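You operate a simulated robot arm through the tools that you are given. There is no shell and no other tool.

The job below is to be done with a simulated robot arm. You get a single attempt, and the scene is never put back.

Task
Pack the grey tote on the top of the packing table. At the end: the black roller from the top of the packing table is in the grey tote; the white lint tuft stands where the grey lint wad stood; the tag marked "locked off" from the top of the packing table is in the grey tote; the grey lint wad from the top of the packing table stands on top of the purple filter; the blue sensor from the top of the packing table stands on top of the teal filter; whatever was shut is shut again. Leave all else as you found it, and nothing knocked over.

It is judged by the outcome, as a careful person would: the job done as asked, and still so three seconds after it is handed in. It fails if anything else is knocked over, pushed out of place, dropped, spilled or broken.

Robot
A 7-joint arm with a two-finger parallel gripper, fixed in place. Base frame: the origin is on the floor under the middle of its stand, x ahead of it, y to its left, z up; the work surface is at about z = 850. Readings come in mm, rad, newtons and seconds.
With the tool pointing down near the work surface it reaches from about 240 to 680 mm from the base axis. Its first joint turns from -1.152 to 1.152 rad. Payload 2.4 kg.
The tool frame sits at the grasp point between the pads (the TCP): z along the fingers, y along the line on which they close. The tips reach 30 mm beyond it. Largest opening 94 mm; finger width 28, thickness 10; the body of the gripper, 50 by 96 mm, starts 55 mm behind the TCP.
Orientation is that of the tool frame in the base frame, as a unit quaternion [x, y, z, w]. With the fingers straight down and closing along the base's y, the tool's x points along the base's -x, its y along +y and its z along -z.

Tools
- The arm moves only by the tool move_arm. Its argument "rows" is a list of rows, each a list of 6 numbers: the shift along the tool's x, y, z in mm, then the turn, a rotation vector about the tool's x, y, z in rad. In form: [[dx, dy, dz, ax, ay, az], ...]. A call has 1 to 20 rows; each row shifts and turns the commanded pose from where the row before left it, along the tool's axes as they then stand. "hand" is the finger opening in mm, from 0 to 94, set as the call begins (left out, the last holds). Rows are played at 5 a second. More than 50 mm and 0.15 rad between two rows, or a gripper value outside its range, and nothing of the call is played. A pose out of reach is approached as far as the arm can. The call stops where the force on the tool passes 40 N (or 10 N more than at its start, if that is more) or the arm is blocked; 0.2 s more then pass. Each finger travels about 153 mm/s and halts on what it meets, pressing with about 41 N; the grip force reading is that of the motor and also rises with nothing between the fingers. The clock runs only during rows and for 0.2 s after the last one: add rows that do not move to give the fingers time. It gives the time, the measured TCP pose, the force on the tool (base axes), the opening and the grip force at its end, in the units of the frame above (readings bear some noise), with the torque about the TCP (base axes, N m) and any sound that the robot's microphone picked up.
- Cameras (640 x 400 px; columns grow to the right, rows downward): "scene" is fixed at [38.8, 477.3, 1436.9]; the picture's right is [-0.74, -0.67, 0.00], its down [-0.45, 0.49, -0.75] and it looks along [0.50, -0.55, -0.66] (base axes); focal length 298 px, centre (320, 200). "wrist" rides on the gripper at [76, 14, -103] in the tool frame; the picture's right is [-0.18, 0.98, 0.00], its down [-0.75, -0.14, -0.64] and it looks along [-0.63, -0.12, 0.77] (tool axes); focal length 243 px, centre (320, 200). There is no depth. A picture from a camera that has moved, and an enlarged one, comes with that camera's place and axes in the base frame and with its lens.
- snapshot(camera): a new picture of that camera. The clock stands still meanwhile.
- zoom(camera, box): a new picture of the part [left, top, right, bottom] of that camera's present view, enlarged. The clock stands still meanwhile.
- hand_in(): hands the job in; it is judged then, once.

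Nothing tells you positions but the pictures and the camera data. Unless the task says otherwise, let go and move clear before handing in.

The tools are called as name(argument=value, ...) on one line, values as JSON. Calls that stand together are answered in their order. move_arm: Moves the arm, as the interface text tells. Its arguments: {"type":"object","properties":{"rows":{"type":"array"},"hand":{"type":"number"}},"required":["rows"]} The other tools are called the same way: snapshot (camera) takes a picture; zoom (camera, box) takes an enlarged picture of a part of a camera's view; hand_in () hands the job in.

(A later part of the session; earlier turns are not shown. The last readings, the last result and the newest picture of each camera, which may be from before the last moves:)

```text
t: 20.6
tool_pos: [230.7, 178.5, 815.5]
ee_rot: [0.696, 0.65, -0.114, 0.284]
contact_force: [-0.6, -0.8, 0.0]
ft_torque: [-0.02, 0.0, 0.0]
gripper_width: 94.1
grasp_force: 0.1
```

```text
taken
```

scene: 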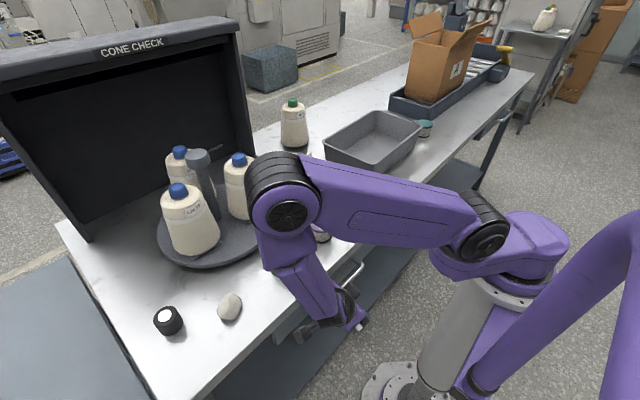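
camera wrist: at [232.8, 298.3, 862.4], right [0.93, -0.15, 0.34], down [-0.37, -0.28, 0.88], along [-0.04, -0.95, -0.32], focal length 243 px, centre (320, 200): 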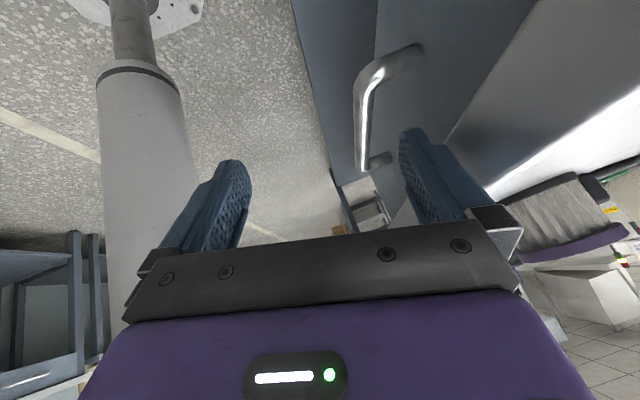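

The finger is heading for the gap behind the bar and the reach is fine. I'll go in 30 mm along the tool axis and check again.

move_arm(rows=[[0, 0, 15, 0, 0, 0], [0, 0, 15, 0, 0, 0], [0, 0, 0, 0, 0, 0]])

zoom(camera="wrist", box=[290, 40, 530, 240])

snapshot(camera="scene")

```text
t: 21.4
tool_pos: [239.0, 163.4, 790.5]
ee_rot: [0.696, 0.65, -0.115, 0.284]
contact_force: [0.5, -0.1, 0.3]
ft_torque: [0.0, -0.04, -0.02]
gripper_width: 94.1
grasp_force: 0.1
```

```text
2.00 times, centred on (410, 140) of wrist
camera zoom: at [240.2, 282.8, 837.7], right [0.93, -0.15, 0.34], down [-0.37, -0.28, 0.88], along [-0.04, -0.95, -0.32], focal length 485 px, centre (140, 320)
```

zoom: 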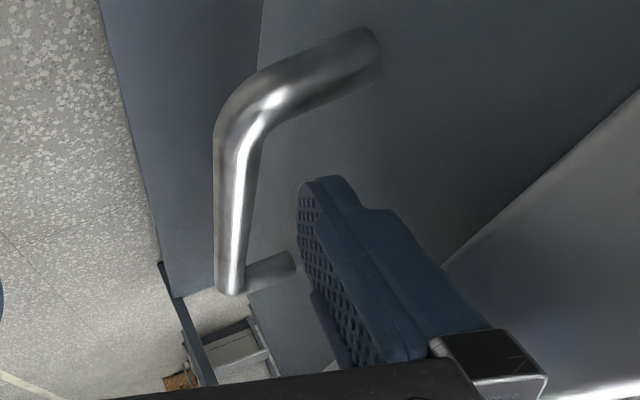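

```text
taken
```

scene: 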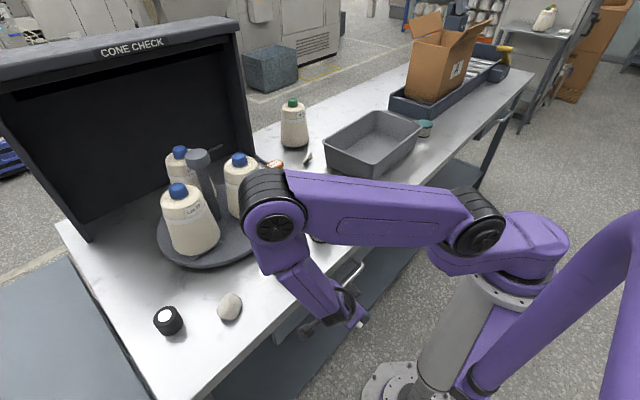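

The finger tip is lined up behind the bar with a few millimetres of clearance. I'll go in another 22 mm.

move_arm(rows=[[0, 0, 11, 0, 0, 0], [0, 0, 11, 0, 0, 0], [0, 0, 0, 0, 0, 0]])

zoom(camera="wrist", box=[290, 40, 530, 240])

snapshot(camera="scene")

```text
t: 22.2
tool_pos: [240.9, 149.6, 774.4]
ee_rot: [0.696, 0.65, -0.114, 0.284]
contact_force: [0.3, -0.1, 0.1]
ft_torque: [-0.03, -0.01, 0.0]
gripper_width: 93.9
grasp_force: 0.1
```

```text
2.00 times, centred on (410, 140) of wrist
camera zoom: at [243.7, 269.6, 820.0], right [0.93, -0.15, 0.34], down [-0.37, -0.28, 0.88], along [-0.04, -0.95, -0.32], focal length 485 px, centre (140, 320)
```

zoom: 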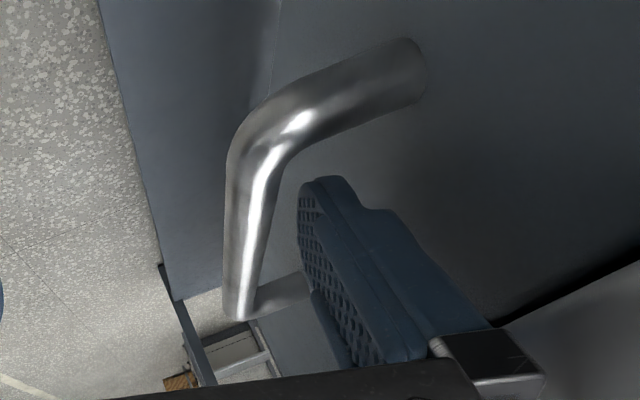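

```text
taken
```

scene: 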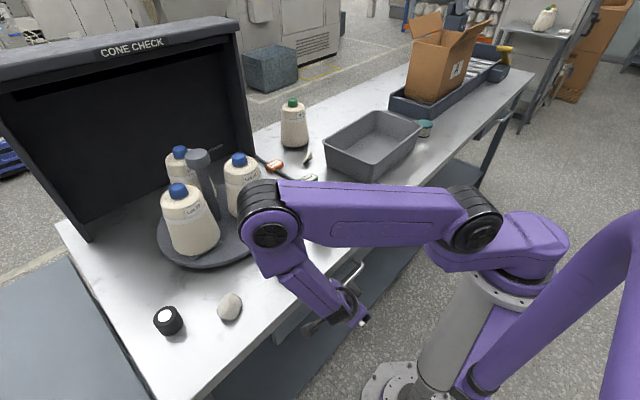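

The finger is in the gap behind the bar. I'll go 8 mm deeper, then close the gripper so the hooked finger draws the drawer out and grips the bar.

move_arm(rows=[[0, 0, 8, 0, 0, 0], [0, 0, 0, 0, 0, 0]])

move_arm(rows=[[0, 0, 0, 0, 0, 0], [0, 0, 0, 0, 0, 0], [0, 0, 0, 0, 0, 0], [0, 0, 0, 0, 0, 0], [0, 0, 0, 0, 0, 0]], hand=6)

snapshot(camera="wrist")

snapshot(camera="scene")

```text
t: 22.8
tool_pos: [243.2, 146.4, 766.0]
ee_rot: [0.696, 0.65, -0.115, 0.284]
contact_force: [-0.4, -0.8, -0.4]
ft_torque: [-0.02, -0.04, 0.02]
gripper_width: 94.2
grasp_force: 0.1
```

```text
t: 24.0
tool_pos: [243.7, 146.2, 768.1]
ee_rot: [0.695, 0.65, -0.114, 0.285]
contact_force: [-1.1, 4.7, 36.5]
ft_torque: [0.31, -0.03, 0.1]
gripper_width: 15.1
grasp_force: 44.8
```

```text
taken
camera wrist: at [245.4, 265.6, 813.7], right [0.93, -0.15, 0.34], down [-0.37, -0.28, 0.88], along [-0.03, -0.95, -0.32], focal length 243 px, centre (320, 200)
```

wrist: 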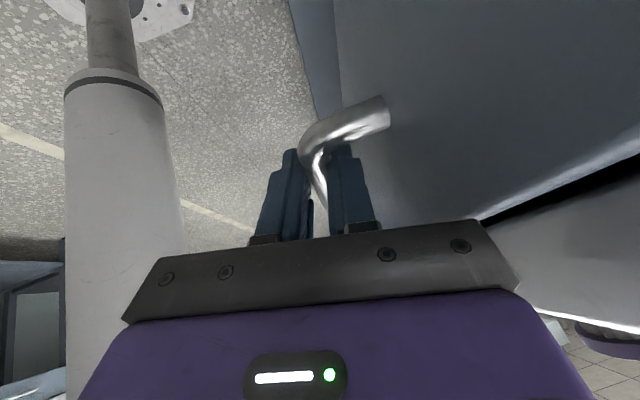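

```text
taken
```

scene: 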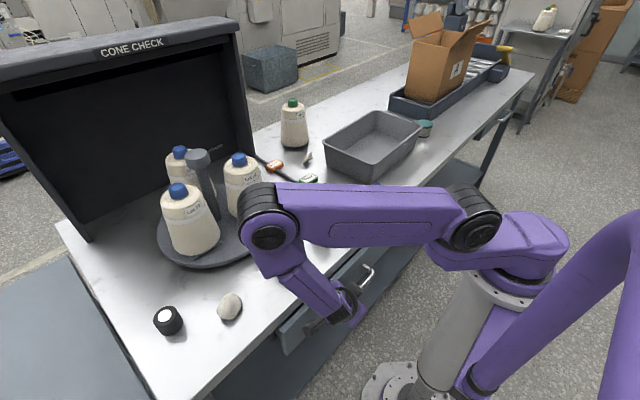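

The drawer slid out about 40 mm and the bar is gripped (opening 15 mm). I'll ease the vertical load by rising about 3 mm, then pull straight back towards −x in small steps.

move_arm(rows=[[-1.6, 0.7, -2.4, 0, 0, 0], [0, 0, 0, 0, 0, 0]])

move_arm(rows=[[-1.3, -9.7, -2.1, 0, 0, 0], [-1.3, -9.7, -2.1, 0, 0, 0], [0, 0, 0, 0, 0, 0]])

snapshot(camera="scene")

```text
t: 24.6
tool_pos: [241.6, 144.1, 770.0]
ee_rot: [0.695, 0.651, -0.115, 0.283]
contact_force: [-1.5, -10.3, -41.1]
ft_torque: [0.08, 0.17, 1.08]
gripper_width: 15.0
grasp_force: 45.1
```

```text
t: 25.4
tool_pos: [222.3, 146.0, 769.7]
ee_rot: [0.695, 0.65, -0.114, 0.285]
contact_force: [0.3, -1.5, -2.5]
ft_torque: [0.3, -0.04, 0.48]
gripper_width: 14.6
grasp_force: 45.3
```

```text
taken
```

scene: 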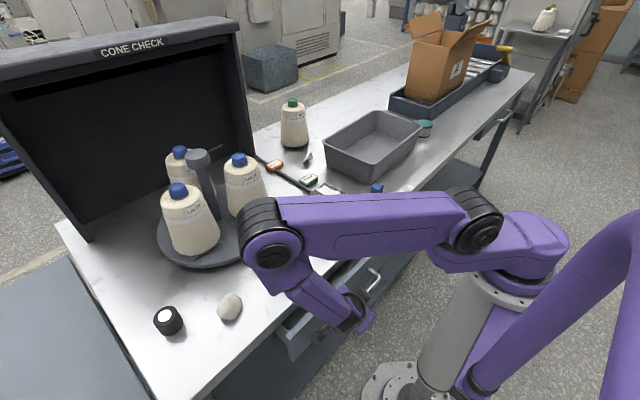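

The drawer is now open about 60 mm with low force. I'll look with the wrist camera before pulling further.

snapshot(camera="wrist")

zoom(camera="scene", box=[220, 180, 420, 360])

```text
taken
camera wrist: at [224.8, 266.1, 815.9], right [0.93, -0.15, 0.34], down [-0.37, -0.28, 0.88], along [-0.03, -0.95, -0.32], focal length 243 px, centre (320, 200)
```

wrist: 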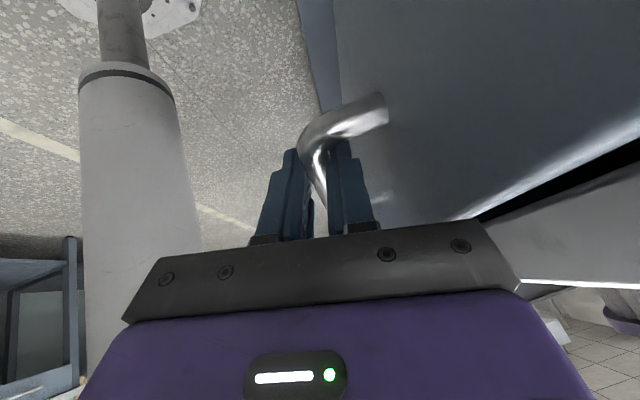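

```text
2.22 times, centred on (320, 270) of scene
camera zoom: at [38.8, 477.3, 1437.0], right [-0.74, -0.67, 0.0], down [-0.45, 0.49, -0.75], along [0.5, -0.55, -0.66], focal length 662 px, centre (320, 44)
```

zoom: 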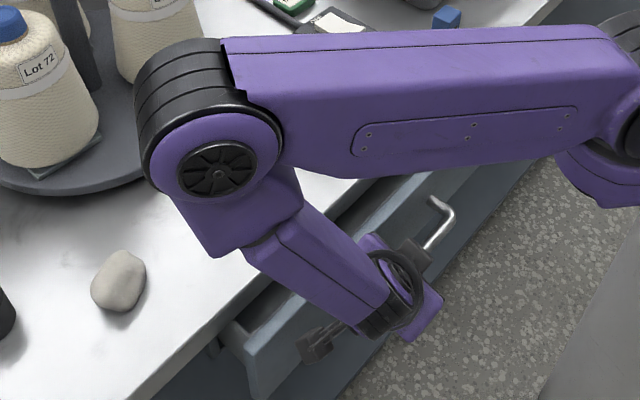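

The drawer is open about 60 mm, but the elbow has dropped over the table near the green roller, so I won't pull further in this posture. I'll loosen the grip slightly, without touching the drawer face, and back out along the tool axis.

move_arm(rows=[[0, 0, 0, 0, 0, 0], [0, 0, 0, 0, 0, 0]], hand=25)

move_arm(rows=[[0, 0, -12, 0, 0, 0], [0, 0, -15, 0, 0, 0], [0, 0, -20, 0, 0, 0], [0, 0, -20, 0, 0, 0], [0, 0, 0, 0, 0, 0]])

snapshot(camera="wrist")

snapshot(camera="scene")

```text
t: 26.0
tool_pos: [222.5, 145.6, 769.6]
ee_rot: [0.696, 0.649, -0.115, 0.284]
contact_force: [-0.3, 0.0, 0.8]
ft_torque: [-0.02, -0.02, -0.03]
gripper_width: 25.1
grasp_force: 0.0
```

```text
t: 27.2
tool_pos: [206.7, 180.5, 824.5]
ee_rot: [0.696, 0.65, -0.114, 0.284]
contact_force: [0.1, 1.1, 0.0]
ft_torque: [0.02, -0.02, 0.04]
gripper_width: 25.0
grasp_force: 0.1
```

```text
taken
camera wrist: at [209.4, 300.4, 870.7], right [0.93, -0.15, 0.34], down [-0.37, -0.28, 0.89], along [-0.04, -0.95, -0.32], focal length 243 px, centre (320, 200)
```

wrist: 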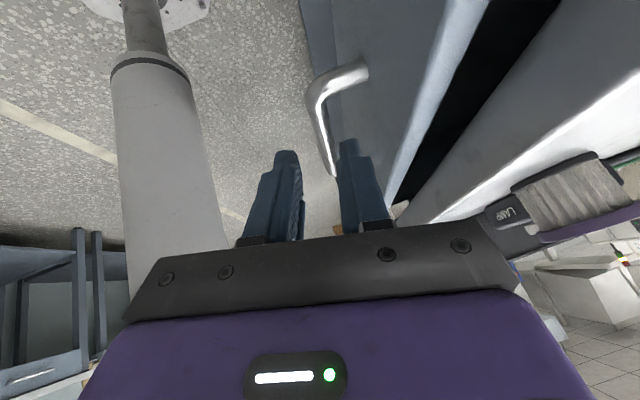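

```text
taken
```

scene: 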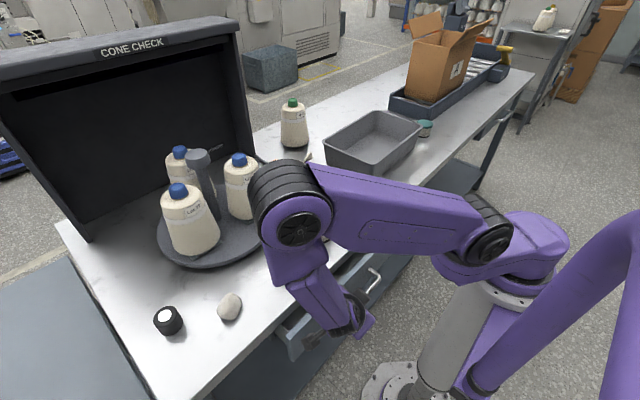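

The handle is released and the drawer stays open. I'll rise and undo the tilt and lean to restore an upright posture.

move_arm(rows=[[0, 0, -20, 0, 0, 0], [0, 0, -20, 0, 0, 0], [0, 0, -20, 0, 0, 0], [0, 0, 0, 0.0964, 0, -0.0628], [0, 0, 0, 0.0964, 0, -0.0628], [0, 0, 0, 0, 0.1, 0], [0, 0, 0, 0, 0.1, 0], [0, 0, 0, 0, 0.1, 0], [0, 0, 0, 0, 0.1, 0], [0, 0, 0, 0, 0.1, 0], [0, 0, 0, 0, 0.07, 0], [0, 0, 0, 0, 0, 0]])

snapshot(camera="scene")

```text
t: 29.8
tool_pos: [220.1, 234.6, 866.3]
ee_rot: [0.705, 0.708, -0.02, 0.043]
contact_force: [0.3, -1.1, -0.2]
ft_torque: [-0.02, 0.01, -0.02]
gripper_width: 25.2
grasp_force: 0.0
out of reach, approached as far as the arm can: row 8, 9, 10, 11
```

```text
taken
```

scene: 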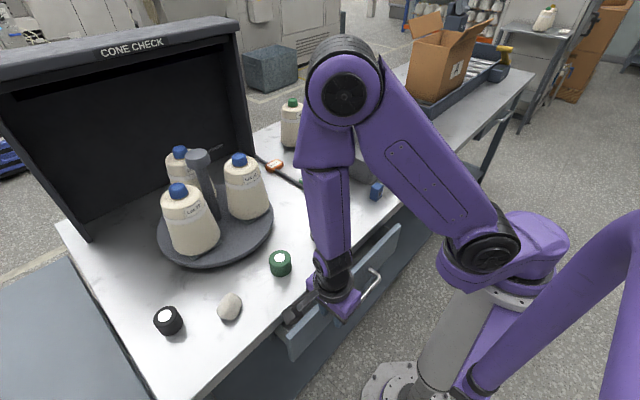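

The elbow is back up and everything on the table looks undisturbed. I'll move slightly outward, level the tool, and turn it back to yaw 0 so the camera looks into the open drawer.

move_arm(rows=[[0, 40, -15, 0, 0, 0], [0, 0, 0, 0.033, 0.089, 0], [0, 0, 0, 0, 0, -0.1428], [0, 0, 0, 0, 0, -0.1428], [0, 0, 0, 0, 0, -0.1428], [0, 0, 0, 0, 0, -0.1428], [0, 0, 0, 0, 0, -0.1428], [0, 0, 0, 0, 0, -0.1428], [0, 0, 0, 0, 0, -0.1428], [0, 0, 0, 0, 0, -0.1428], [0, 0, 0, 0, 0, -0.1428], [0, 0, 0, 0, 0, -0.1428], [0, 0, 0, 0, 0, -0.1428], [0, 0, 0, 0, 0, 0]])

snapshot(camera="wrist")

snapshot(camera="scene")

```text
t: 32.8
tool_pos: [250.3, 233.5, 874.5]
ee_rot: [-0.003, 1.0, -0.001, -0.001]
contact_force: [0.1, 0.6, -0.4]
ft_torque: [0.02, 0.04, 0.0]
gripper_width: 24.7
grasp_force: 0.1
out of reach, approached as far as the arm can: row 1
```

```text
taken
camera wrist: at [174.7, 248.1, 977.0], right [0.18, 0.98, 0.0], down [0.76, -0.13, 0.64], along [0.63, -0.11, -0.77], focal length 243 px, centre (320, 200)
```

wrist: 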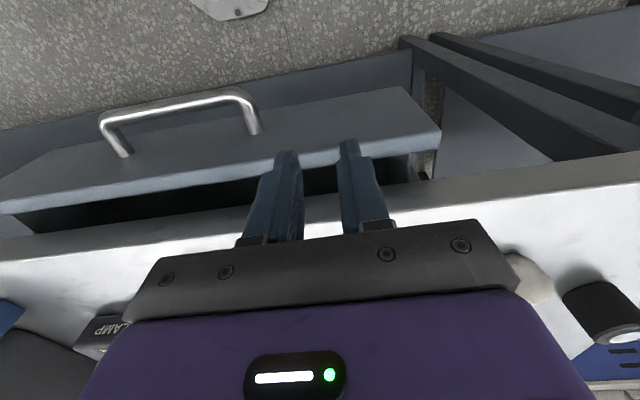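

```text
taken
```

scene: 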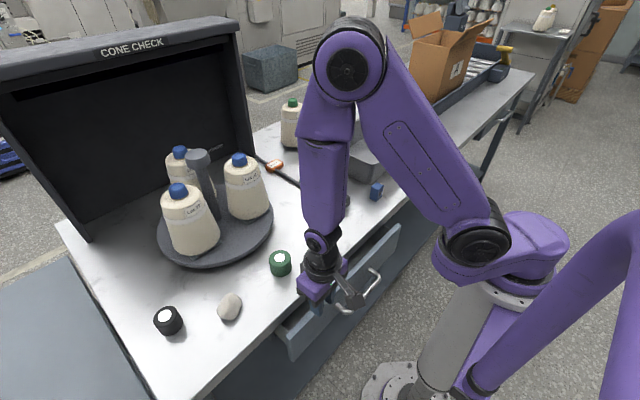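

The drawer is open with a dark gap behind its front. I'll zoom in on the gap for any sign of the tuft.

zoom(camera="wrist", box=[0, 120, 250, 250])

zoom(camera="wrist", box=[280, 120, 480, 245])

zoom(camera="scene", box=[260, 210, 420, 370])

```text
2.56 times, centred on (125, 185) of wrist
camera zoom: at [174.7, 248.1, 977.0], right [0.18, 0.98, 0.0], down [0.76, -0.13, 0.64], along [0.63, -0.11, -0.77], focal length 621 px, centre (819, 238)
```

zoom: 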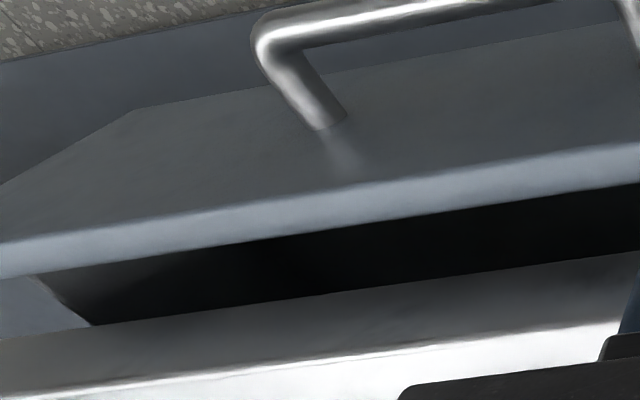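

```text
3.20 times, centred on (380, 182) of wrist
camera zoom: at [174.7, 248.1, 977.0], right [0.18, 0.98, 0.0], down [0.76, -0.13, 0.64], along [0.63, -0.11, -0.77], focal length 776 px, centre (128, 256)
```

zoom: 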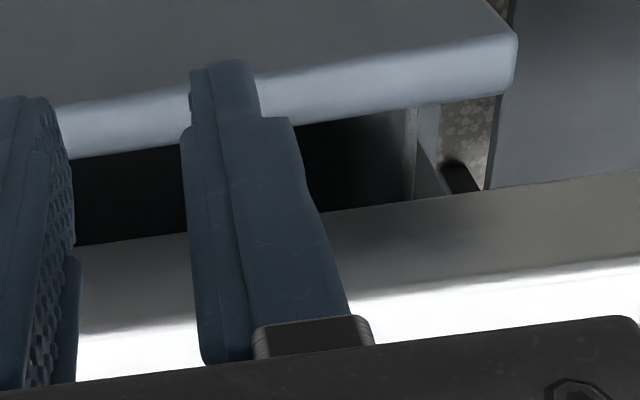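

```text
2.50 times, centred on (340, 290) of scene
camera zoom: at [38.8, 477.3, 1436.9], right [-0.74, -0.67, 0.0], down [-0.45, 0.49, -0.75], along [0.5, -0.55, -0.66], focal length 744 px, centre (270, -25)
```

zoom: 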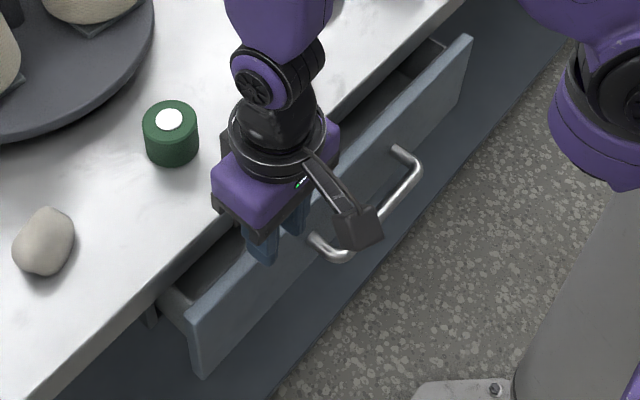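

The drawer face is inset under the slab and now open roughly 50 mm, leaving a gap of about 19 mm. I'll turn the gripper again, put one finger into that gap near the left end (y≈270), and pull the front from inside, which keeps the elbow up.

move_arm(rows=[[0, 36, -20, 0, 0, 0], [0, 0, 0, 0, 0, 0.1428], [0, 0, 0, 0, 0, 0.1428], [0, 0, 0, 0, 0, 0.1428], [0, 0, 0, 0, 0, 0.1428], [0, 0, 0, 0, 0, 0.1428], [0, 0, 0, 0, 0, 0.1428], [0, 0, 0, 0, 0, 0.1428], [0, 0, 0, 0, 0, 0.1428], [0, 0, 0, 0, 0, 0.1428], [0, 0, 0, 0, 0, 0.1428], [0, 0, 0, 0, 0, 0.1428], [0, 0, 0, 0, 0, 0]], hand=94)

snapshot(camera="wrist")

zoom(camera="wrist", box=[300, 0, 540, 200])

snapshot(camera="scene")

```text
t: 35.6
tool_pos: [252.2, 271.3, 894.9]
ee_rot: [0.706, 0.708, -0.001, 0.001]
contact_force: [-0.2, 0.1, 1.1]
ft_torque: [-0.01, 0.0, -0.02]
gripper_width: 93.9
grasp_force: 0.1
```

```text
taken
camera wrist: at [266.2, 347.2, 997.4], right [0.98, -0.18, 0.0], down [-0.14, -0.75, 0.64], along [-0.12, -0.63, -0.77], focal length 243 px, centre (320, 200)
```

wrist: 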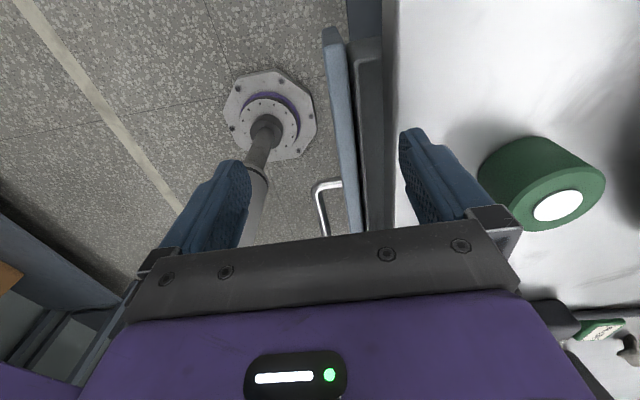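

```text
2.00 times, centred on (420, 100) of wrist
camera zoom: at [266.2, 347.2, 997.4], right [0.98, -0.18, 0.0], down [-0.14, -0.75, 0.64], along [-0.12, -0.63, -0.77], focal length 485 px, centre (120, 400)
```

zoom: 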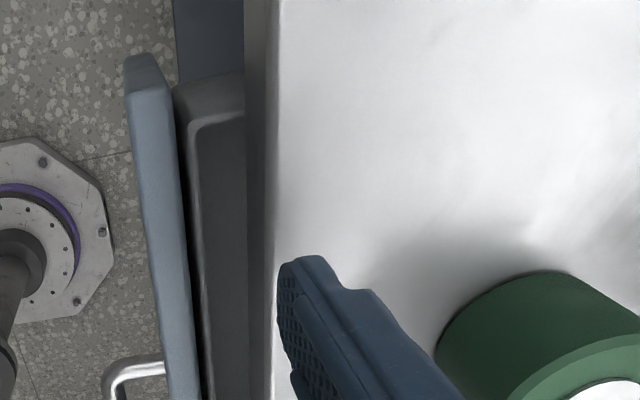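

```text
taken
```

scene: 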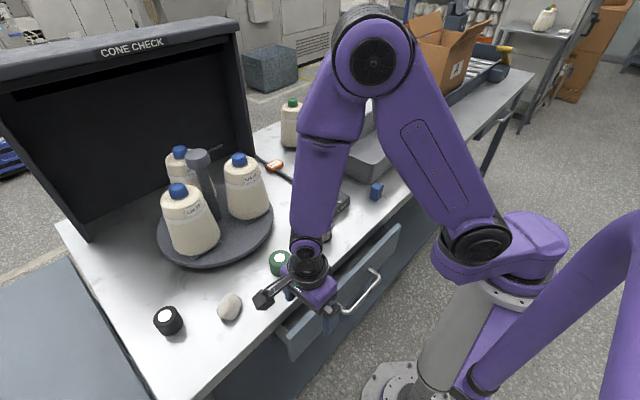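

I can now see the drawer front at x≈262–277 with a tray behind it starting at x≈287, and the slab edge at x≈302. I'll tilt the tool slightly forward and line up the finger to slip into the tray just behind its front wall.

move_arm(rows=[[0, -21, 0, 0, 0, 0], [0, 0, 0, -0.075, 0, 0], [0, 0, 0, -0.075, 0, 0], [0, -2.4, 17, 0, 0, 0], [0, 0, 0, 0, 0, 0]])

zoom(camera="wrist", box=[300, 0, 540, 240])

```text
t: 36.8
tool_pos: [255.6, 282.1, 920.5]
ee_rot: [0.703, 0.708, 0.05, 0.051]
contact_force: [-0.1, 0.1, 0.0]
ft_torque: [0.01, -0.02, -0.01]
gripper_width: 94.1
grasp_force: 0.2
out of reach, approached as far as the arm can: row 2, 3, 4
```

```text
1.67 times, centred on (420, 120) of wrist
camera zoom: at [254.2, 358.3, 1023.8], right [0.97, -0.18, 0.14], down [-0.23, -0.75, 0.62], along [0.0, -0.63, -0.77], focal length 404 px, centre (153, 333)
```

zoom: 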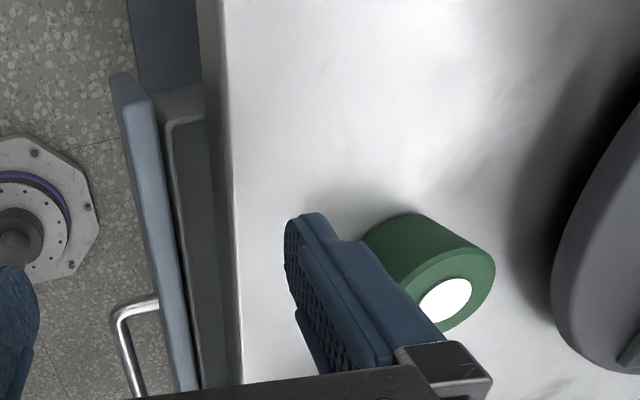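

Tilting costs too much reach here, so I'll instead use the handle again now that it's clear of the slab (bar at x≈226). I'll level the tool and add a modest sideways lean of 0.3 rad, watching the elbow.

move_arm(rows=[[0, 0, 0, 0.072, 0, 0], [0, 0, 0, 0.072, 0, 0], [0, 0, 0, 0, -0.1, 0], [0, 0, 0, 0, -0.1, 0], [0, 0, 0, 0, -0.1, 0], [0, 0, 0, 0, 0, 0]], hand=40)

snapshot(camera="scene")

```text
t: 38.2
tool_pos: [254.5, 282.5, 919.9]
ee_rot: [0.697, 0.701, -0.105, 0.109]
contact_force: [-0.1, -1.3, 0.3]
ft_torque: [0.02, -0.01, -0.02]
gripper_width: 40.0
grasp_force: 0.1
```

```text
taken
```

scene: 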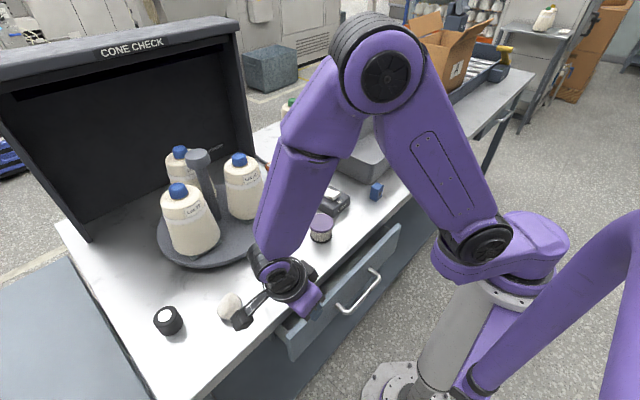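

The elbow stays up with this lean. I'll move down towards the handle at about (226, 195, 850).

move_arm(rows=[[-21, -9.5, 31, 0, 0, 0], [-21, -9.5, 31, 0, 0, 0], [-21, -9.5, 31, 0, 0, 0], [0, 0, 0, 0, 0, 0]])

snapshot(camera="scene")

snapshot(camera="wrist")

```text
t: 39.2
tool_pos: [250.3, 211.5, 877.9]
ee_rot: [0.697, 0.701, -0.108, 0.106]
contact_force: [-0.6, -0.2, 0.4]
ft_torque: [-0.02, -0.01, 0.0]
gripper_width: 39.8
grasp_force: 0.0
out of reach, approached as far as the arm can: row 2, 3
```

```text
taken
```

scene: 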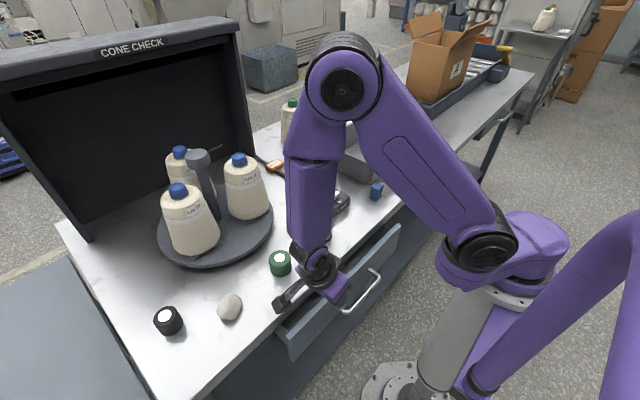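

```text
taken
camera wrist: at [263.7, 314.3, 951.5], right [0.98, -0.17, 0.05], down [-0.14, -0.53, 0.84], along [-0.12, -0.83, -0.54], focal length 243 px, centre (320, 200)
```

wrist: 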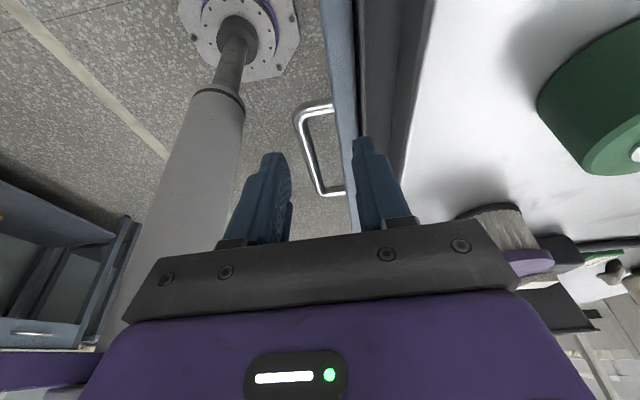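

The arm's wrist limit blocks this approach too. A better option is to grip the drawer's front wall (x≈262–287) from above at y≈270, where a vertical tool has plenty of reach. I'll straighten the tool and move over there.

move_arm(rows=[[24.6, 12, -19.2, 0, 0, 0], [24.6, 12, -19.2, 0, 0, 0], [0, 0, 0, 0, 0.1, 0], [0, 0, 0, 0, 0.1, 0], [0, 0, 0, 0, 0.1, 0], [0, 0, 0, 0, 0, 0]], hand=34)

snapshot(camera="wrist")

zoom(camera="wrist", box=[260, 0, 420, 240])

```text
t: 40.6
tool_pos: [257.7, 258.8, 881.5]
ee_rot: [0.705, 0.709, 0.001, 0.001]
contact_force: [0.5, -0.7, -0.4]
ft_torque: [-0.02, 0.03, 0.01]
gripper_width: 34.1
grasp_force: 0.1
out of reach, approached as far as the arm can: row 1
```

```text
taken
camera wrist: at [271.5, 333.7, 984.2], right [0.98, -0.18, 0.01], down [-0.14, -0.75, 0.64], along [-0.11, -0.63, -0.77], focal length 243 px, centre (320, 200)
```

wrist: 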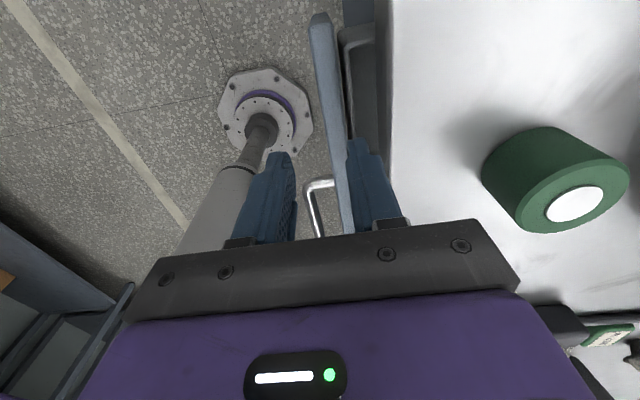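

```text
1.67 times, centred on (340, 120) of wrist
camera zoom: at [271.5, 333.7, 984.2], right [0.98, -0.18, 0.01], down [-0.14, -0.75, 0.64], along [-0.11, -0.63, -0.77], focal length 404 px, centre (287, 333)
```

zoom: 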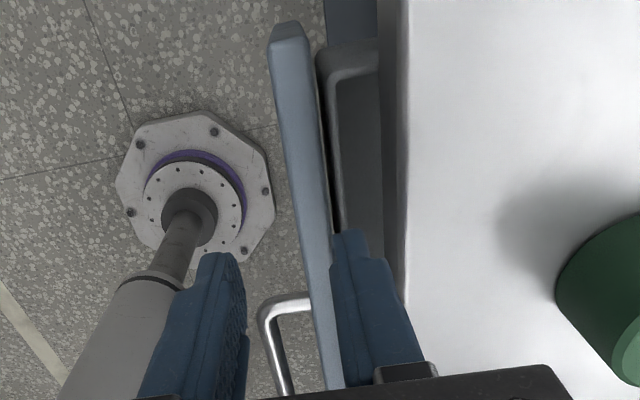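

I measure the drawer front panel at x≈261–272 and the tray wall at ≈275–281, with the slab edge at ≈301. I'll centre over the front wall at x≈270.5 with a 28 mm opening, lower to just above it, and check alignment.

move_arm(rows=[[2, 12.8, 0, 0, 0, 0], [0, 0, 17, 0, 0, 0], [0, 0, 17, 0, 0, 0], [0, 0, 0, 0, 0, 0]], hand=28)

snapshot(camera="wrist")

zoom(camera="wrist", box=[240, 90, 440, 240])

```text
t: 41.6
tool_pos: [271.7, 259.5, 847.2]
ee_rot: [0.705, 0.709, 0.001, 0.001]
contact_force: [-0.2, 0.4, -0.6]
ft_torque: [0.0, 0.02, 0.0]
gripper_width: 28.1
grasp_force: 0.1
```

```text
taken
camera wrist: at [284.6, 334.9, 949.0], right [0.98, -0.18, 0.0], down [-0.14, -0.75, 0.64], along [-0.11, -0.63, -0.77], focal length 243 px, centre (320, 200)
```

wrist: 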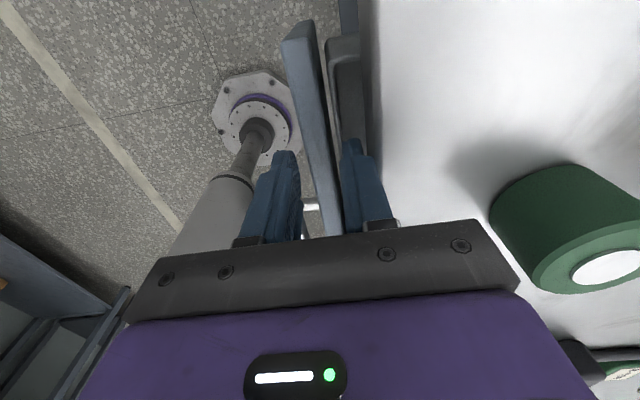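

```text
2.67 times, centred on (340, 165) of wrist
camera zoom: at [284.6, 334.9, 949.0], right [0.98, -0.18, 0.0], down [-0.14, -0.75, 0.64], along [-0.11, -0.63, -0.77], focal length 647 px, centre (267, 293)
```

zoom: 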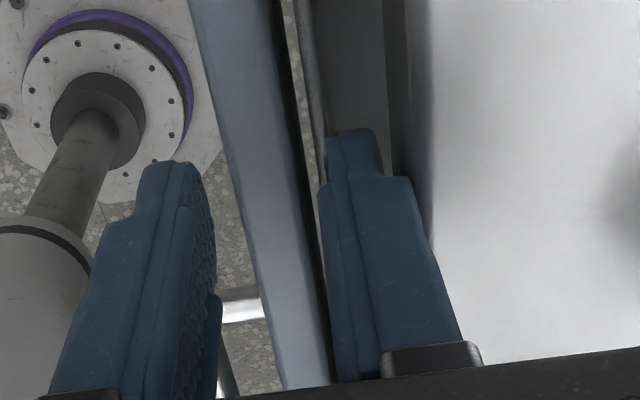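

The rear finger is lined up close to the tray wall's rim. I'll zoom in on the gap between the panel, tray wall and slab.

zoom(camera="wrist", box=[280, 20, 400, 160])

zoom(camera="wrist", box=[310, 110, 400, 190])

zoom(camera="scene", box=[270, 270, 350, 370])

```text
2.86 times, centred on (340, 90) of wrist
camera zoom: at [284.6, 334.9, 949.0], right [0.98, -0.18, 0.0], down [-0.14, -0.75, 0.64], along [-0.11, -0.63, -0.77], focal length 693 px, centre (263, 514)
```

zoom: 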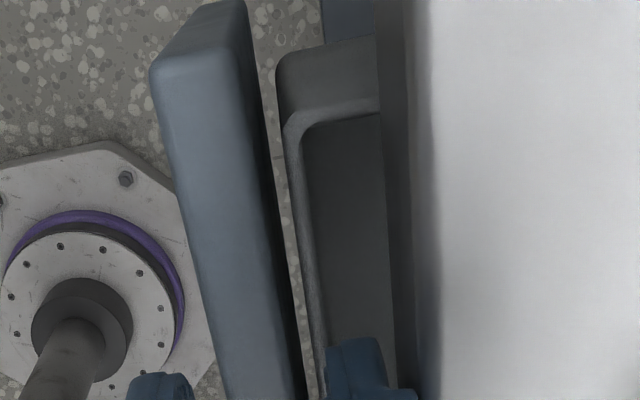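

```text
5.00 times, centred on (355, 150) of wrist
camera zoom: at [284.6, 334.9, 949.0], right [0.98, -0.18, 0.0], down [-0.14, -0.75, 0.64], along [-0.11, -0.63, -0.77], focal length 1213 px, centre (145, 450)
```

zoom: 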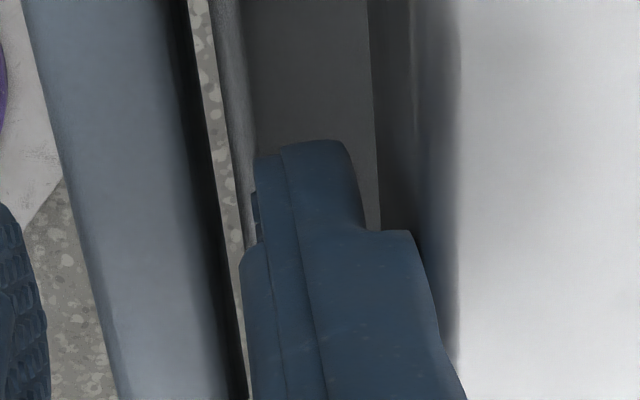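

```text
4.00 times, centred on (310, 320) of scene
camera zoom: at [38.8, 477.3, 1436.9], right [-0.74, -0.67, 0.0], down [-0.45, 0.49, -0.75], along [0.5, -0.55, -0.66], focal length 1191 px, centre (360, -280)
```

zoom: 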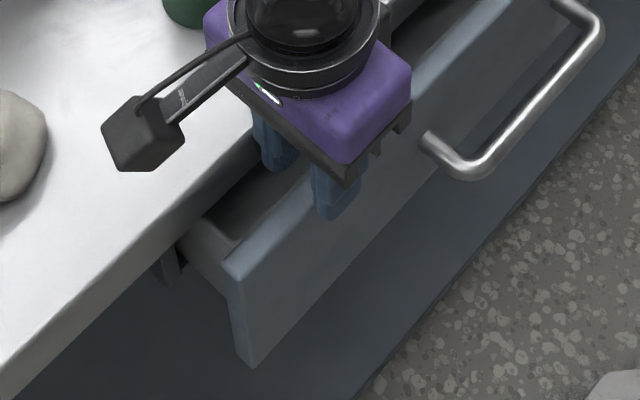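

The interior gap between the tray rim (x≈285) and the slab's lower edge (≈299.5) is about 14 mm. I'll tilt the tool forward slightly (0.12 rad) so the 10 mm finger slides in at an angle.

move_arm(rows=[[0, 0, -12, 0, 0, 0], [0, 0, 0, -0.06, 0, 0], [0, 0, 0, -0.06, 0, 0], [0, 0, 0, 0, 0, 0]], hand=31)

```text
t: 42.6
tool_pos: [279.2, 263.8, 870.5]
ee_rot: [0.704, 0.709, 0.017, 0.023]
contact_force: [-20.5, -2.3, -19.9]
ft_torque: [0.08, 1.06, -0.27]
gripper_width: 18.5
grasp_force: 0.0
out of reach, approached as far as the arm can: row 3
```

The arm drifted outward at its limit and the finger is pressing on the slab's front edge. I'll back away from it gently and un-tilt.

move_arm(rows=[[6, -6, -2, 0.03, 0, 0], [6, -6, -2, 0.03, 0, 0], [0, 0, 0, 0, 0, 0]])

snapshot(camera="wrist")

snapshot(camera="scene")

```text
t: 43.4
tool_pos: [270.0, 278.5, 876.3]
ee_rot: [0.705, 0.709, 0.002, 0.001]
contact_force: [0.5, 0.8, -0.1]
ft_torque: [0.01, 0.03, -0.02]
gripper_width: 31.2
grasp_force: 0.0
```

```text
taken
camera wrist: at [282.9, 355.2, 979.4], right [0.98, -0.18, 0.0], down [-0.14, -0.76, 0.64], along [-0.11, -0.63, -0.77], focal length 243 px, centre (320, 200)
```

wrist: 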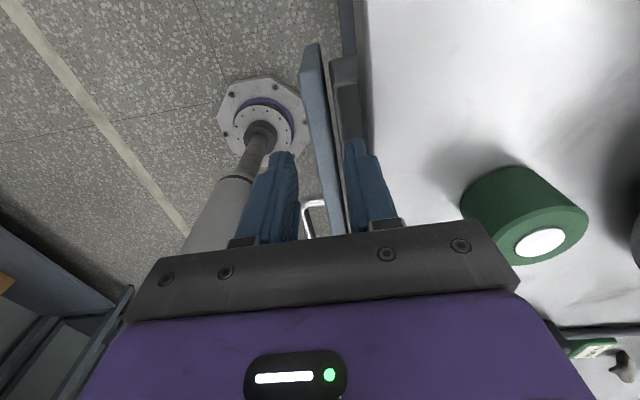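

```text
taken
```

scene: 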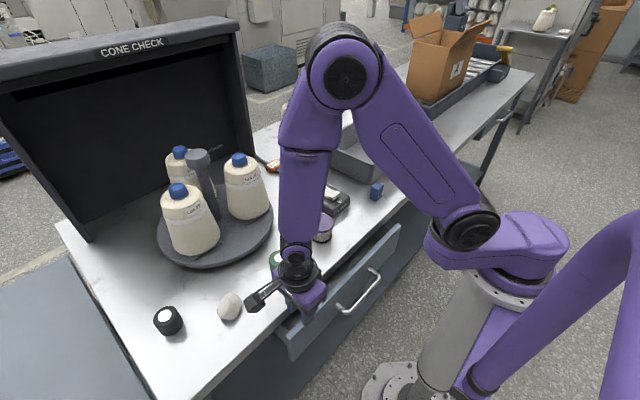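

Contact is clear again. I'll take detailed views of the handle's left leg to fix its height, since I may grip that leg with the fingers closing along y.

zoom(camera="wrist", box=[280, 180, 352, 236])

zoom(camera="scene", box=[330, 255, 400, 325])

```text
7.14 times, centred on (316, 208) of wrist
camera zoom: at [282.9, 355.2, 979.4], right [0.98, -0.18, 0.0], down [-0.14, -0.76, 0.64], along [-0.11, -0.63, -0.77], focal length 1733 px, centre (349, 143)
```

zoom: 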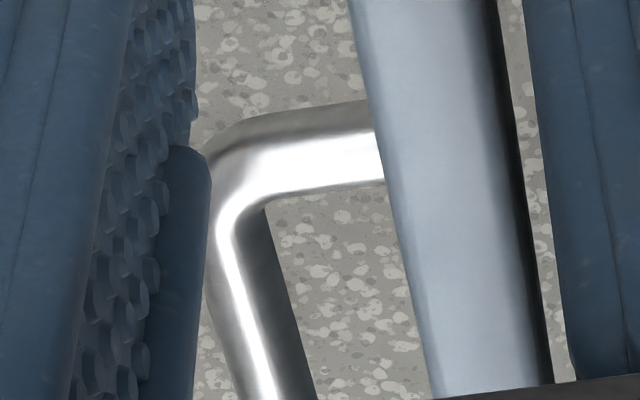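

```text
5.71 times, centred on (365, 290) of scene
camera zoom: at [38.8, 477.3, 1436.9], right [-0.74, -0.67, 0.0], down [-0.45, 0.49, -0.75], along [0.5, -0.55, -0.66], focal length 1702 px, centre (63, -314)
```

zoom: 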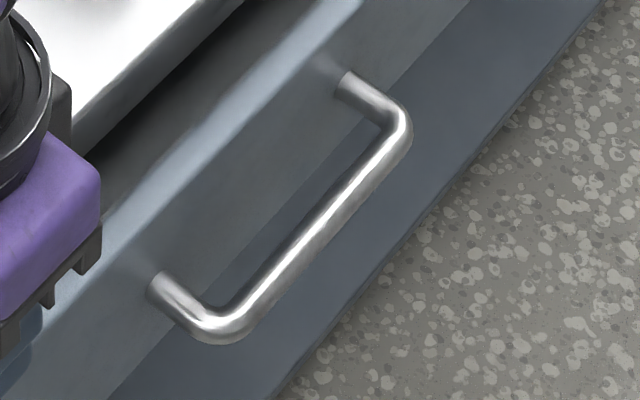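

I estimate the handle at z≈755 with its left leg at y≈166–180. I'll grip that leg with the fingers closing along y, starting by turning back to yaw 0 at a reachable spot to the left.

move_arm(rows=[[0, -20, -10, 0, 0, 0], [0, 0, 0, 0, 0, -0.1428], [0, 0, 0, 0, 0, -0.1428], [0, 0, 0, 0, 0, -0.1428], [0, 0, 0, 0, 0, -0.1428], [0, 0, 0, 0, 0, -0.1428], [0, 0, 0, 0, 0, -0.1428], [0, 0, 0, 0, 0, -0.1428], [0, 0, 0, 0, 0, -0.1428], [0, 0, 0, 0, 0, -0.1428], [0, 0, 0, 0, 0, -0.1428], [0, 0, 0, 0, 0, -0.1428], [0, 0, 0, 0, 0, 0]], hand=36)

snapshot(camera="wrist")

```text
t: 46.2
tool_pos: [248.2, 277.2, 885.1]
ee_rot: [-0.005, 1.0, 0.0, 0.0]
contact_force: [-0.6, -0.3, 0.2]
ft_torque: [-0.02, -0.04, -0.02]
gripper_width: 36.2
grasp_force: 0.1
```

```text
taken
camera wrist: at [172.3, 290.7, 988.1], right [0.18, 0.98, 0.0], down [0.75, -0.13, 0.64], along [0.63, -0.11, -0.77], focal length 243 px, centre (320, 200)
```

wrist: 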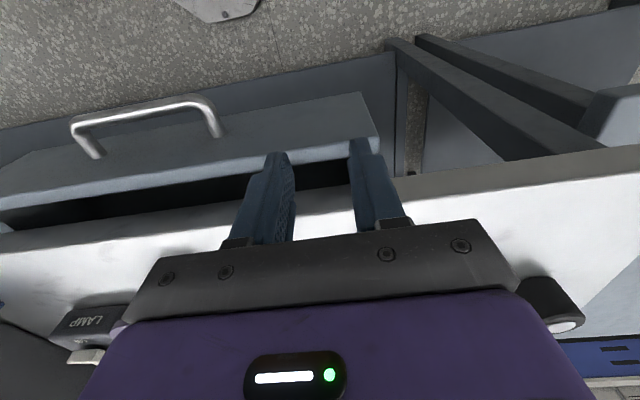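

The left leg attaches at about y≈173, z≈755, and the panel top is at z≈805. I'll descend in front of the panel at y≈245 first, clear of the handle.

move_arm(rows=[[4, -16, 42, 0, 0, 0], [4, -16, 42, 0, 0, 0], [0, 0, 0, 0, 0, 0]])

snapshot(camera="wrist")

snapshot(camera="scene")

```text
t: 46.7
tool_pos: [249.3, 258.5, 841.4]
ee_rot: [0.004, 1.0, 0.005, 0.004]
contact_force: [0.6, -3.4, 54.0]
ft_torque: [-1.45, -0.62, 0.19]
gripper_width: 37.8
grasp_force: 1.9
stopped in row 2: the force on the tool passed its limit at 294 N (the readings are from after the stop); the commanded pose is now the measured one
```

```text
taken
camera wrist: at [173.5, 272.3, 944.0], right [0.19, 0.98, 0.01], down [0.75, -0.15, 0.65], along [0.64, -0.12, -0.76], focal length 243 px, centre (320, 200)
```

wrist: 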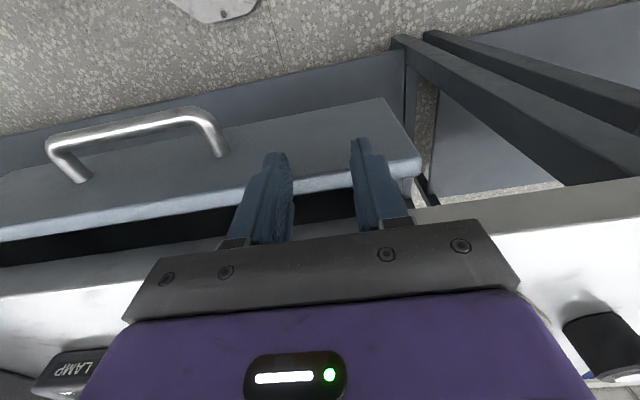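

```text
taken
```

scene: 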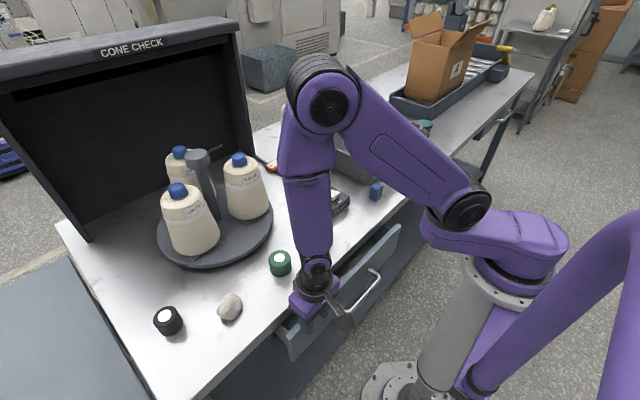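

The fingertip touched the panel's top edge at z≈811, which gives me its height. I'll lift off, move further towards −x, and descend slowly in front of it.

move_arm(rows=[[0, 0, -10, 0, 0, 0], [8, 0, -5, 0, 0, 0], [8, 0, 0, 0, 0, 0], [0, 0, 0, 0, 0, 0]])

zoom(camera="scene", box=[260, 200, 420, 370])

```text
t: 47.7
tool_pos: [234.2, 256.8, 854.5]
ee_rot: [0.004, 1.0, 0.003, 0.003]
contact_force: [-0.5, 0.3, -0.4]
ft_torque: [0.0, -0.03, 0.0]
gripper_width: 36.0
grasp_force: 0.0
```

```text
2.35 times, centred on (340, 285) of scene
camera zoom: at [38.8, 477.3, 1436.9], right [-0.74, -0.67, 0.0], down [-0.45, 0.49, -0.75], along [0.5, -0.55, -0.66], focal length 701 px, centre (273, 0)
```

zoom: 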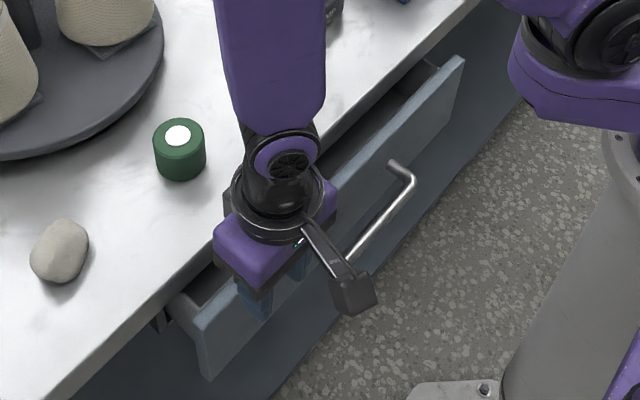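

All is intact. Now I'll descend slowly at x≈234, where the fingers are clear of the panel.

move_arm(rows=[[0, 0, 14, 0, 0, 0], [0, 0, 14, 0, 0, 0], [0, 0, 14, 0, 0, 0], [0, 0, 12, 0, 0, 0], [0, 0, 0, 0, 0, 0]])

```text
t: 48.9
tool_pos: [233.7, 259.5, 800.5]
ee_rot: [0.003, 1.0, 0.004, 0.004]
contact_force: [0.3, -0.6, -0.1]
ft_torque: [-0.01, -0.01, 0.01]
gripper_width: 35.8
grasp_force: 0.0
```

Now at (234, 260, 800) with good reach. I'll slide towards the handle leg in small steps, adding a slight inward tilt for reach.

move_arm(rows=[[0, -15, 0, 0, 0, 0], [0, -15, 0, 0, 0, 0], [0, -15, 0, 0, 0, 0], [0, 0, 0, 0, 0.06, 0], [0, 0, 0, 0, 0.06, 0], [0, 0, 0, 0, 0, 0]])

snapshot(camera="wrist")

snapshot(camera="scene")

```text
t: 50.3
tool_pos: [233.9, 212.4, 800.6]
ee_rot: [0.003, 0.998, 0.003, -0.057]
contact_force: [0.1, 0.1, -0.2]
ft_torque: [0.03, 0.0, -0.02]
gripper_width: 36.1
grasp_force: 0.0
```

```text
taken
camera wrist: at [170.2, 227.4, 911.1], right [0.19, 0.98, -0.02], down [0.82, -0.15, 0.55], along [0.54, -0.12, -0.83], focal length 243 px, centre (320, 200)
```

wrist: 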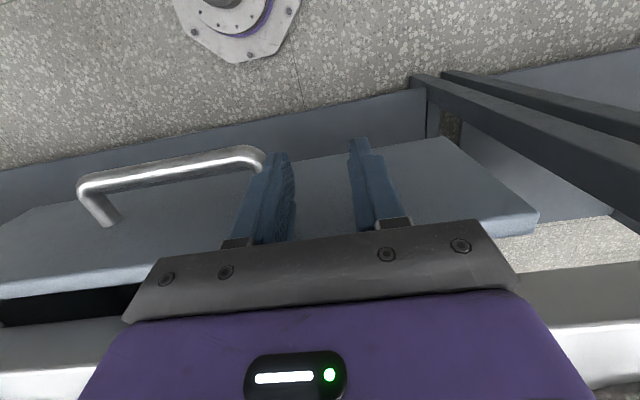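

```text
taken
```

scene: 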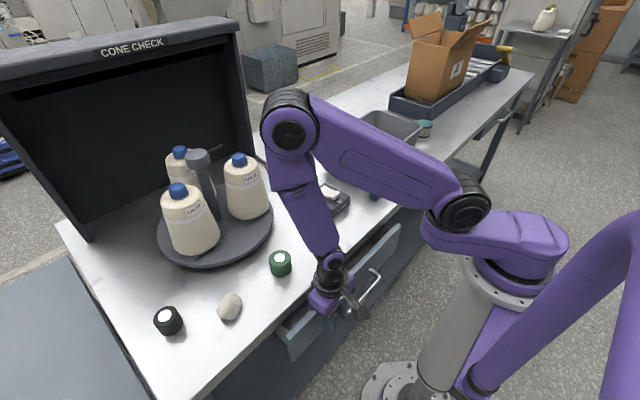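

The inward tilt greatly improves reach with the elbow high. I'll test reach by sliding over the handle's left end at a height that clears the bar.

move_arm(rows=[[0, 0, -6, 0, 0, 0], [0, -15, 0, 0, 0, 0], [0, -15, 0, 0, 0, 0], [0, -12, 0, 0, 0, 0], [0, 0, 0, 0, 0, 0]])

snapshot(camera="wrist")

zoom(camera="wrist", box=[200, 120, 420, 260])

snapshot(camera="scene")

```text
t: 51.5
tool_pos: [234.6, 170.4, 807.9]
ee_rot: [0.004, 0.998, 0.002, -0.056]
contact_force: [0.6, 0.2, 1.2]
ft_torque: [0.02, 0.01, 0.0]
gripper_width: 35.8
grasp_force: 0.1
```

```text
taken
camera wrist: at [171.5, 184.6, 918.2], right [0.19, 0.98, -0.02], down [0.82, -0.15, 0.55], along [0.54, -0.12, -0.83], focal length 243 px, centre (320, 200)
```

wrist: 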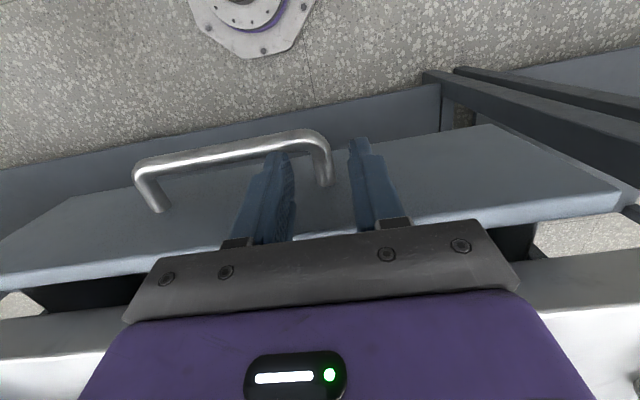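

```text
2.86 times, centred on (310, 190) of wrist
camera zoom: at [171.5, 184.6, 918.2], right [0.19, 0.98, -0.02], down [0.82, -0.15, 0.55], along [0.54, -0.12, -0.83], focal length 693 px, centre (349, 229)
```

zoom: 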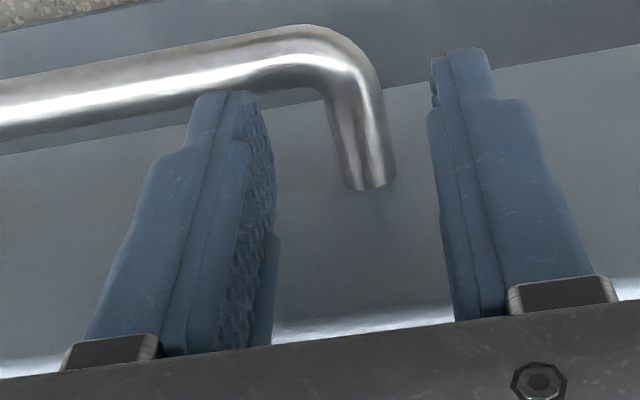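

```text
taken
```

scene: 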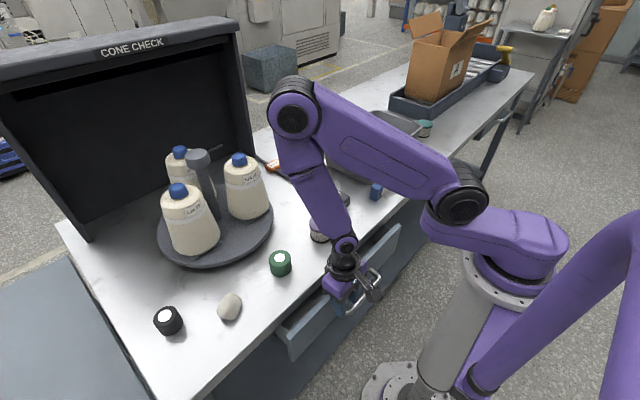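

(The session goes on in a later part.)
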